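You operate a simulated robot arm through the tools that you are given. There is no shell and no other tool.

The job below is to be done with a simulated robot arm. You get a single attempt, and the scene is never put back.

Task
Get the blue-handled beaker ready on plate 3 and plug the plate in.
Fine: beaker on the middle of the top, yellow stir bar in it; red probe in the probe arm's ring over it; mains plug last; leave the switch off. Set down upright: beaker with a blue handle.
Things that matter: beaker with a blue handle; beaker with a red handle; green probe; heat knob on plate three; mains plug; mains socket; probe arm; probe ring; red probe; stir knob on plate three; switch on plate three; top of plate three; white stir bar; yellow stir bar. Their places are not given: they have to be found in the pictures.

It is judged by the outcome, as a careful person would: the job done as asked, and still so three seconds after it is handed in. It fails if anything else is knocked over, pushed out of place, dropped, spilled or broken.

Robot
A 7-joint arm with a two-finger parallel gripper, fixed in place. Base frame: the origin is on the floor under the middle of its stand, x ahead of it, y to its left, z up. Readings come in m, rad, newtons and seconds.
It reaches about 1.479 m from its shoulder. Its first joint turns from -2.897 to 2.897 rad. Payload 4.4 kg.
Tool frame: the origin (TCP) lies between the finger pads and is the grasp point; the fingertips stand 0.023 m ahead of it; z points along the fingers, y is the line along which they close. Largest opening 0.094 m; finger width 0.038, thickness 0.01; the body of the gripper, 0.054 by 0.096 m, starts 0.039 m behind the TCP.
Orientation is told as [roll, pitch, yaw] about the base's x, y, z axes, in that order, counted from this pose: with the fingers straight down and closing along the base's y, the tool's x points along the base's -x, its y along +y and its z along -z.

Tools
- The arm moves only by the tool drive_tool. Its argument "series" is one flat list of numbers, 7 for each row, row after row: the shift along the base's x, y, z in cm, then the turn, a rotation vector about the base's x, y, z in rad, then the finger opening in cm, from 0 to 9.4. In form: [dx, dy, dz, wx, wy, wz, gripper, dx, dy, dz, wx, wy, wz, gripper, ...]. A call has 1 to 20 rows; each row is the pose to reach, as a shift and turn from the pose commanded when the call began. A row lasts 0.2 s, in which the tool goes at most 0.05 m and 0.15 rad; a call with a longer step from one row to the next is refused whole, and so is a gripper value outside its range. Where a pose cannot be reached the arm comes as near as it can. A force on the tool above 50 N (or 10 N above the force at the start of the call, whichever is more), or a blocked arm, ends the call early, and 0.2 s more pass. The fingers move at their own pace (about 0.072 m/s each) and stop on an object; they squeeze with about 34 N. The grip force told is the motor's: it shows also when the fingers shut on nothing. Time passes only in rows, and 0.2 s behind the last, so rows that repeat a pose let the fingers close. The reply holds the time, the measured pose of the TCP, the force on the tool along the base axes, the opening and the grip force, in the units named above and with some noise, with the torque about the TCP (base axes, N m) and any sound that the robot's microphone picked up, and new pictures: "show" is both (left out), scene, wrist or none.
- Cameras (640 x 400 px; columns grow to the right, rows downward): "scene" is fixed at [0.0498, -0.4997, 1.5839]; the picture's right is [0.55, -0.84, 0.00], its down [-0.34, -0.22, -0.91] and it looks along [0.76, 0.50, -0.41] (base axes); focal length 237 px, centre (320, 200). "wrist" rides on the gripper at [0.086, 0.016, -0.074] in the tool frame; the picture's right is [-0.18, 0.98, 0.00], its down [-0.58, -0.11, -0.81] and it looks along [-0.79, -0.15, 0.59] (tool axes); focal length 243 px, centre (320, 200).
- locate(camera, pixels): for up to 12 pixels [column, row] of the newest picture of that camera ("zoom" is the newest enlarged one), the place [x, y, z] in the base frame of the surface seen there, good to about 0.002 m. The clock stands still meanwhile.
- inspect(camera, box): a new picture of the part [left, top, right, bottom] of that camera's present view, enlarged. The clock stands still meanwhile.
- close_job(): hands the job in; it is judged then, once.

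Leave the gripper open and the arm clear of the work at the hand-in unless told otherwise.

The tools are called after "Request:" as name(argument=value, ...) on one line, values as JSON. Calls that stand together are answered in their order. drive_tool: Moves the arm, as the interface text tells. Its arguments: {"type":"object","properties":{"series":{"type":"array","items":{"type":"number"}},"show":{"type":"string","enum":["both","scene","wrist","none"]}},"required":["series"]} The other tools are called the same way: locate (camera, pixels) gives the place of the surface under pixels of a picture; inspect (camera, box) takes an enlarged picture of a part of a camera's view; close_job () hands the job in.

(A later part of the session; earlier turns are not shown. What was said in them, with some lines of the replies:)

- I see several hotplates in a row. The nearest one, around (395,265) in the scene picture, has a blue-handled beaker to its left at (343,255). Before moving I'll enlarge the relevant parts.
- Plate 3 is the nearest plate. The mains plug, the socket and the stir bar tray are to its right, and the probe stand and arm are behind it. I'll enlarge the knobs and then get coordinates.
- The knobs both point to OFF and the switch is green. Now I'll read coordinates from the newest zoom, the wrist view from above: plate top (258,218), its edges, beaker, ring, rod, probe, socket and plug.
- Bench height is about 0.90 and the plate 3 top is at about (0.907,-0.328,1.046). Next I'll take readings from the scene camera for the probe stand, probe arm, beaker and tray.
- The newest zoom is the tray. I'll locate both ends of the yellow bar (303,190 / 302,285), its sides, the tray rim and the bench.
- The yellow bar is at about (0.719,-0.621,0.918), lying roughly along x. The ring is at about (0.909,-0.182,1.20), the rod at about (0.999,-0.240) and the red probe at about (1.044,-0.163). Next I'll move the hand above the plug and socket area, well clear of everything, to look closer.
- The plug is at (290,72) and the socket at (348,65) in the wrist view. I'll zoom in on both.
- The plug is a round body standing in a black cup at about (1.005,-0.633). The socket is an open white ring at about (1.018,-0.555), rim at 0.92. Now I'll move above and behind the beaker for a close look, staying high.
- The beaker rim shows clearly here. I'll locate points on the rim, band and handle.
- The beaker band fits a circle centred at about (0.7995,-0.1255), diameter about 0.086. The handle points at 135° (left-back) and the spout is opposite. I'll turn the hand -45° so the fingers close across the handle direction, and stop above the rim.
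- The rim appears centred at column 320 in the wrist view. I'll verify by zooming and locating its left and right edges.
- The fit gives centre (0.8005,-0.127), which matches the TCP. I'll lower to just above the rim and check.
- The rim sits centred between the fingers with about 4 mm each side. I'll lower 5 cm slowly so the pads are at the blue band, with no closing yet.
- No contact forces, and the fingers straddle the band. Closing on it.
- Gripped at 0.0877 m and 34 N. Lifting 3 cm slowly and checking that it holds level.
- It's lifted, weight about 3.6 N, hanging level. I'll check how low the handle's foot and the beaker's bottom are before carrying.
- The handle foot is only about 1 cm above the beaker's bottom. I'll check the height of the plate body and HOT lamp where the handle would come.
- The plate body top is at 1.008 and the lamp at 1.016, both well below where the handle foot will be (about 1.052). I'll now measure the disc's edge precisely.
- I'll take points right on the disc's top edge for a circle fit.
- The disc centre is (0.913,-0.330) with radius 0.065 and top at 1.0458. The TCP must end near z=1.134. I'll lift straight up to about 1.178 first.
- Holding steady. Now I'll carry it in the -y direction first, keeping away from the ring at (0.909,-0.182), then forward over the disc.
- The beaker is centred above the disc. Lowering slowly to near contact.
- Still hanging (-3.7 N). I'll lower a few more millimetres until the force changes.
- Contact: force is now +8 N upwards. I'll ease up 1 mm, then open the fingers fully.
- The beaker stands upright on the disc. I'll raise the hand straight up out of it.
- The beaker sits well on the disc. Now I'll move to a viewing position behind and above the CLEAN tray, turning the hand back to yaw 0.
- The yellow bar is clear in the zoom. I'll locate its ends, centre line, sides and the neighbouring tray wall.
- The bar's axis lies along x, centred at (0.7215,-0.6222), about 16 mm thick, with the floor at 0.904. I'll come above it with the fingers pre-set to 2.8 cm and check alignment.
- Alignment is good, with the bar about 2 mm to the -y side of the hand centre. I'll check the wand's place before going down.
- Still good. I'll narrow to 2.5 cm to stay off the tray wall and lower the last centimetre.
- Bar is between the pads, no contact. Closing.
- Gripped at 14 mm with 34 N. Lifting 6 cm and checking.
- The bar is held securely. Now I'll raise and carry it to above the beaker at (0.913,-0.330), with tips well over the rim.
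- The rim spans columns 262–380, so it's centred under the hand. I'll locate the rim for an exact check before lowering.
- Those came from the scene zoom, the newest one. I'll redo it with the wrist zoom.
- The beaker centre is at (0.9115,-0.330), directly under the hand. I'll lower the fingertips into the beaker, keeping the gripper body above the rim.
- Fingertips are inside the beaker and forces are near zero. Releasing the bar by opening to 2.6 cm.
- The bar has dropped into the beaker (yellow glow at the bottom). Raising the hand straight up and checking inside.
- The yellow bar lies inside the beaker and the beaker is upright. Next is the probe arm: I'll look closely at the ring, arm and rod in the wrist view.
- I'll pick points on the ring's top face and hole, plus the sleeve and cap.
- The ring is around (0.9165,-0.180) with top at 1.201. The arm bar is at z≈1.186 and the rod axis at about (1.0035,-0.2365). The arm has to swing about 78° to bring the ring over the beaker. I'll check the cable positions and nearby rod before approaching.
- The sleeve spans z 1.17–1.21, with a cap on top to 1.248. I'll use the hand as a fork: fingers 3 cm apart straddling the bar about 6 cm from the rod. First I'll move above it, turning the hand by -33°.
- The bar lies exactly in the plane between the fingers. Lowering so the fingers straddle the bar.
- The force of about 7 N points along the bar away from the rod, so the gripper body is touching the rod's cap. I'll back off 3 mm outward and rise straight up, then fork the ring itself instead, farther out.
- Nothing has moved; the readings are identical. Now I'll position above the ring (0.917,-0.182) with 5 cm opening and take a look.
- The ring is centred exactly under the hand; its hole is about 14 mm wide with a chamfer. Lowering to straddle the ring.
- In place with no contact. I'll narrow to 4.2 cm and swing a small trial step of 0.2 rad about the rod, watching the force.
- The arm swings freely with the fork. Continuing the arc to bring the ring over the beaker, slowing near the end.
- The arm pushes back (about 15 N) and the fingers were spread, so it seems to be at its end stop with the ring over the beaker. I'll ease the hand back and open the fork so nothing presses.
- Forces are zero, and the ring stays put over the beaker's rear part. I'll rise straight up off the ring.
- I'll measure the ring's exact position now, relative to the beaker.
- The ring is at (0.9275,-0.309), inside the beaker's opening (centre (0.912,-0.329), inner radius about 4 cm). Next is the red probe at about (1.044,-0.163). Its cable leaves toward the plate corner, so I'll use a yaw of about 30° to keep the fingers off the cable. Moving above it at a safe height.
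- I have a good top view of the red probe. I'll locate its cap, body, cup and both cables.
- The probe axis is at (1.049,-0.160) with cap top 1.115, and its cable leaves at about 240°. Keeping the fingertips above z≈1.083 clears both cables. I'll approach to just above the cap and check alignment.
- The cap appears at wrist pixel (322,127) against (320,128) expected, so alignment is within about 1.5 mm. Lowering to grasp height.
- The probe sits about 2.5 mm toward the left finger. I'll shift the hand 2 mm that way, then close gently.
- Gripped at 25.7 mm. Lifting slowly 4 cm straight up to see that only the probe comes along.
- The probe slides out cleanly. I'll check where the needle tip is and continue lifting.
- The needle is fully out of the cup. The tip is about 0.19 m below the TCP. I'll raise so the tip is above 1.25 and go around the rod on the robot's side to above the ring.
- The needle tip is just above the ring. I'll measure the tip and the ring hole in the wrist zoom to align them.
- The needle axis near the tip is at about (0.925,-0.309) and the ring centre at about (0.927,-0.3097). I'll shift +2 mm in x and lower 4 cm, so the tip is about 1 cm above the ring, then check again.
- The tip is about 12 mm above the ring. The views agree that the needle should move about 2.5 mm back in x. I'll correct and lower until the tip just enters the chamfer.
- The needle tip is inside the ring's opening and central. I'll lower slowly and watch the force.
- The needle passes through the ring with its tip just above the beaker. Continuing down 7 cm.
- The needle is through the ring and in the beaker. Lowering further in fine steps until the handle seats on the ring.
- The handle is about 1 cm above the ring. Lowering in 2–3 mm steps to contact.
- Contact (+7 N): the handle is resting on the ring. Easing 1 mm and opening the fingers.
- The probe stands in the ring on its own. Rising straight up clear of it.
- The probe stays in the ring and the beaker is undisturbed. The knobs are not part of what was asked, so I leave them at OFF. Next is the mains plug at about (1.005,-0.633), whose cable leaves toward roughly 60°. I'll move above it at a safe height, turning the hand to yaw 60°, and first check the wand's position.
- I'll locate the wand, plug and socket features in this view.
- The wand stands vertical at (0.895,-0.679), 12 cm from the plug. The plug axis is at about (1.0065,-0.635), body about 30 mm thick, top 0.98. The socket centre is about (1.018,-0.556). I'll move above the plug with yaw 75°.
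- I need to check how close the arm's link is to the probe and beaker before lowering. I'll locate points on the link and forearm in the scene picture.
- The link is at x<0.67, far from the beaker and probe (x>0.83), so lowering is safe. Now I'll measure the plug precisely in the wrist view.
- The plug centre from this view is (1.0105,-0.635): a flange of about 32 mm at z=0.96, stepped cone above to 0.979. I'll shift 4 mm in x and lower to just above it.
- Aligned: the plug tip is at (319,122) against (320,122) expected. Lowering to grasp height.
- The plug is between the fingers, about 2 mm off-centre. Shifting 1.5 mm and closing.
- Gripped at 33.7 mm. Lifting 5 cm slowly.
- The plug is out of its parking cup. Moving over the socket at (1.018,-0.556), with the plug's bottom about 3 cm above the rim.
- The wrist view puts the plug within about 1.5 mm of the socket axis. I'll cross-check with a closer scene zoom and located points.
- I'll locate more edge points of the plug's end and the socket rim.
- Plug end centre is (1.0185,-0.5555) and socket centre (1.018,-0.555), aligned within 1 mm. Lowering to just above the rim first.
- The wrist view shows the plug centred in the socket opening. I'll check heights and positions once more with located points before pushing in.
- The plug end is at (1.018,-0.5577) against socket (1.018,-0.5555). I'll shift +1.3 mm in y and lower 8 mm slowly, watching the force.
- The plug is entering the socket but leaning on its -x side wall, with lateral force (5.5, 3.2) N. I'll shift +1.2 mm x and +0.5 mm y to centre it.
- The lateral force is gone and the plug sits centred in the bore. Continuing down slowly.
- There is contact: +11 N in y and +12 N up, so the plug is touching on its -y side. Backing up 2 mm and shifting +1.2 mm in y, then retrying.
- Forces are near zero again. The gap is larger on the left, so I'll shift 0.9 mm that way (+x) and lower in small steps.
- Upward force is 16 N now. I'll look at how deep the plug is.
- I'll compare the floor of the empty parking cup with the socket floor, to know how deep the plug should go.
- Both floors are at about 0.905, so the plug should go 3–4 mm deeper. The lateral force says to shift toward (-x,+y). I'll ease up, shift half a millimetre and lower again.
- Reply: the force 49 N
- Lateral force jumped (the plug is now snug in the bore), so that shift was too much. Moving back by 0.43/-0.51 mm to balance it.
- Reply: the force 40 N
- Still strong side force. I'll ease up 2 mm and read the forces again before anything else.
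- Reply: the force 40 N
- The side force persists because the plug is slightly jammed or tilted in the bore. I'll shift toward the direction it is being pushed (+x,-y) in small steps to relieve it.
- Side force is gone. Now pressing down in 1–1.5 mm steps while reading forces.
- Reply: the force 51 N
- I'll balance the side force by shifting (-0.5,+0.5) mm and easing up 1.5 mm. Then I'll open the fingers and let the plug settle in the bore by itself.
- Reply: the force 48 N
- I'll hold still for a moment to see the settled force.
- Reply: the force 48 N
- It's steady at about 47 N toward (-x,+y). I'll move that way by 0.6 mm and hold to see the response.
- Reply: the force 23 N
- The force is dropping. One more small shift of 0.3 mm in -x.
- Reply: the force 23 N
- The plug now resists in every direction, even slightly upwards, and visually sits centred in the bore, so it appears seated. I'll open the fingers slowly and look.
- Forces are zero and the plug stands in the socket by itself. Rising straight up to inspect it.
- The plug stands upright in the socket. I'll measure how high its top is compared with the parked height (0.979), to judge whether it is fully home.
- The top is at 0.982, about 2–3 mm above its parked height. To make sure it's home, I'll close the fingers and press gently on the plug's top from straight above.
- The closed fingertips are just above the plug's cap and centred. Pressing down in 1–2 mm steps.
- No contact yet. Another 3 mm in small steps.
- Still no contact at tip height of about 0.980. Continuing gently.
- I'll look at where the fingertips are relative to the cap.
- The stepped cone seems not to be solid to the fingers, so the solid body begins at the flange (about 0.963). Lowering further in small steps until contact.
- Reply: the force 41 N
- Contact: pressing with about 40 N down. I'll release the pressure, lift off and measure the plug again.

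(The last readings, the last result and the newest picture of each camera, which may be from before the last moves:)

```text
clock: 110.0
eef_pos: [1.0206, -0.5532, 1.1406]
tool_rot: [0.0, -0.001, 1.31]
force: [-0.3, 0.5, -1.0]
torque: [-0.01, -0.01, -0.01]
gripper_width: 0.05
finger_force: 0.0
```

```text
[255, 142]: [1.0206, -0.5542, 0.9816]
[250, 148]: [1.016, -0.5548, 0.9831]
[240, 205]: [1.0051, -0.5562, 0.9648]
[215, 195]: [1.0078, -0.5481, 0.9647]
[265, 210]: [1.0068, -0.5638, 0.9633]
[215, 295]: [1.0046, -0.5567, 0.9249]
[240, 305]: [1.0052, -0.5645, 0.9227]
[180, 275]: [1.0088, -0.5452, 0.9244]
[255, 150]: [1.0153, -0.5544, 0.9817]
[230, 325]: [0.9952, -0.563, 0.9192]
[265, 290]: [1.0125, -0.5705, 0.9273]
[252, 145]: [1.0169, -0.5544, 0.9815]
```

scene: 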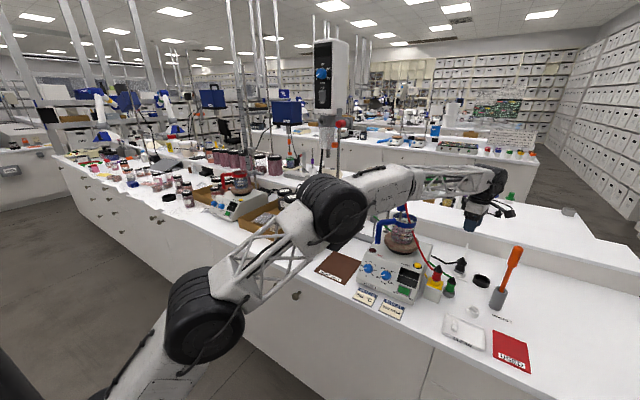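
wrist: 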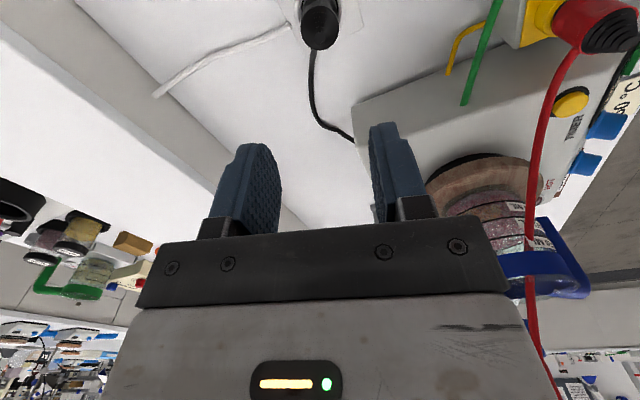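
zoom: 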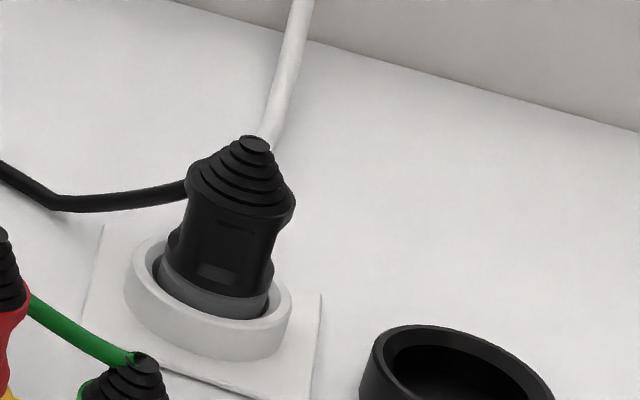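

The plug did not move at all under the 40 N push and stands straight and centred, so it is seated. Now I'll raise the arm and bring it back to its starting area, clear of the work, with the gripper open.

Request:
drive_tool(series=[0, 0, 4, 0, 0, 0, 6, 0, 0, 8, 0, 0, 0, 8, 0, 0, 12, 0, 0, 0, 9.4, 0, 0, 16, 0, 0, 0, 9.4, 0, 0, 20, 0, 0, -0.05, 9.4, 0, 0, 24, 0, 0, -0.12, 9.4, -2, 1, 27.5, 0, 0, -0.22, 9.4, -5, 3, 29.5, 0, 0, -0.32, 9.4, -8.3, 5.3, 31, 0, 0, -0.42, 9.4, -11.6, 7.5, 32.5, 0, 0, -0.52, 9.4, -14.9, 9.8, 34, 0, 0, -0.62, 9.4, -18.2, 12, 35.5, 0, 0, -0.72, 9.4, -21.5, 14.3, 37, 0, 0, -0.82, 9.4, -24.8, 16.6, 38.5, 0, 0, -0.92, 9.4, -28.1, 18.9, 40, 0, 0, -1.02, 9.4, -31.4, 21.2, 41.5, 0, 0, -1.12, 9.4, -34.7, 23.5, 43, 0, 0, -1.22, 9.4, -37.5, 25.5, 44.2, 0, 0, -1.29, 9.4, -39.7, 27.1, 45, 0, 0, -1.31, 9.4, -39.7, 27.1, 45, 0, 0, -1.31, 9.4])

Request:
inspect(camera="scene", box=[340, 170, 520, 310])

Request:
inspect(camera="wrist", box=[140, 0, 560, 240])

```text
clock: 114.2
eef_pos: [0.6208, -0.2842, 1.5919]
tool_rot: [0.001, 0.0, 0.0]
force: [-0.4, 0.1, -0.1]
torque: [0.01, 0.01, -0.01]
gripper_width: 0.0938
finger_force: 0.2
```

scene: 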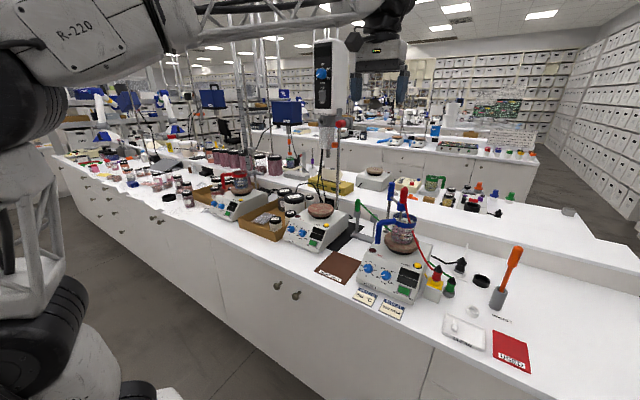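
wrist: 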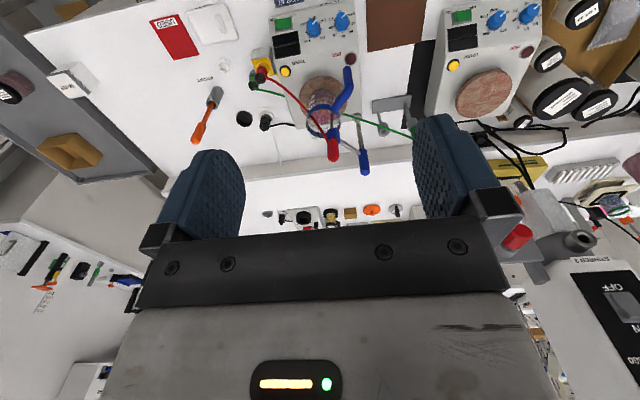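

```text
2.86 times, centred on (430, 240) of scene
```

zoom: 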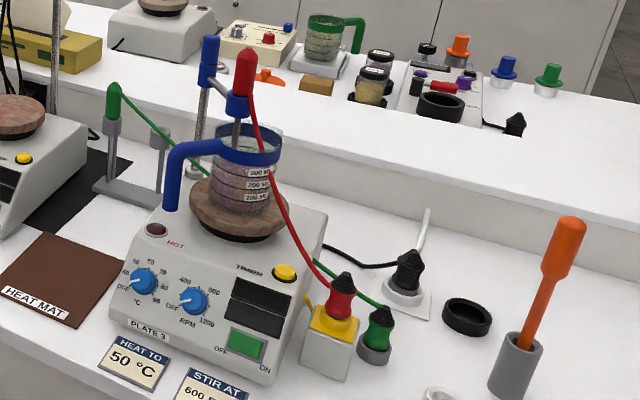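

```text
1.52 times, centred on (350, 120) of wrist
```

zoom: 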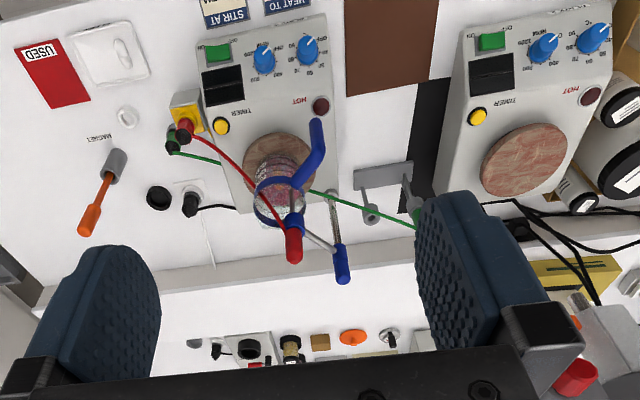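

Everything looks in place: beaker on the disc with the bar inside, red probe in the ring over it, plug in the socket, switch and knobs untouched. One last close look at the beaker, probe and switch before handing in.

Request:
inspect(camera="scene", box=[370, 180, 430, 250])

Request:
inspect(camera="scene", box=[350, 250, 430, 310])

Request:
inspect(camera="wrist", box=[270, 60, 400, 180])

```text
5.71 times, centred on (400, 215) of scene
```

zoom: 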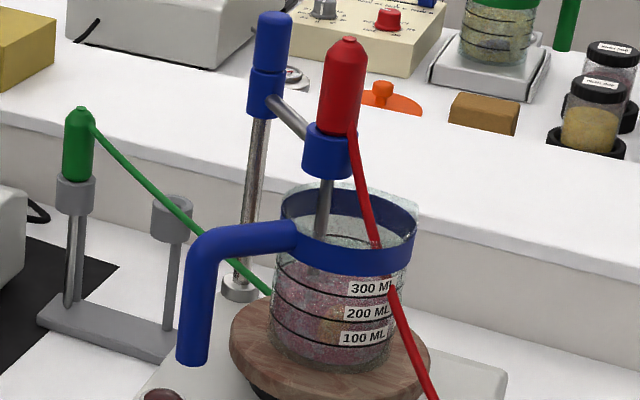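

```text
6.67 times, centred on (390, 280) of scene
```

zoom: 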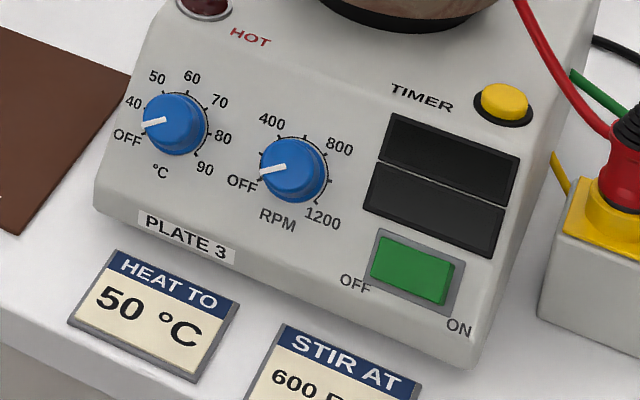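

```text
3.33 times, centred on (335, 120) of wrist
```

zoom: 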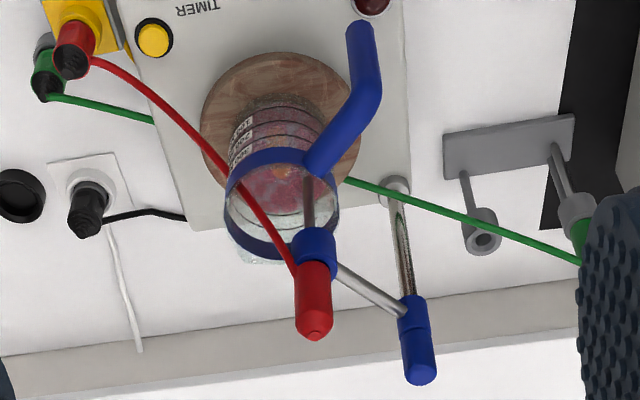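

The beaker is upright on the middle of plate 3 with the yellow bar in it. The red probe is in the ring over it, the mains plug is in the socket, the switch is off, and the arm is clear with the gripper open. Handing in.

Request:
close_job()

```text
The job is handed in.
```

I've handed in the job: the blue-handled beaker is set up on plate 3 and the plate is plugged in, with the switch still off.

- **Beaker:** it stands upright on the middle of the plate top, with the yellow stir bar inside.
- **Probe:** I swung the probe arm over the beaker and set the red probe in its ring. The arm stopped against a limit with the ring about 2.5 cm off the beaker's centre. The probe still hangs inside the beaker, clear of the glass.
- **Mains plug:** it went in last. It sits about 2–3 mm higher than it did in its parking cup. It didn't move when I pressed on it with about 40 N, so I judged it fully in.
- **Heat and stir knobs:** I left both at OFF. The cards in front of plate 3 say 50 °C and 600 RPM, but you didn't ask for the knobs to be set.

While lining up on the probe arm, the gripper briefly pressed on the cap of its rod with about 7 N. I measured the rod and arm again afterwards and nothing had moved. The gripper is open and the arm is back near its starting position, clear of the work.
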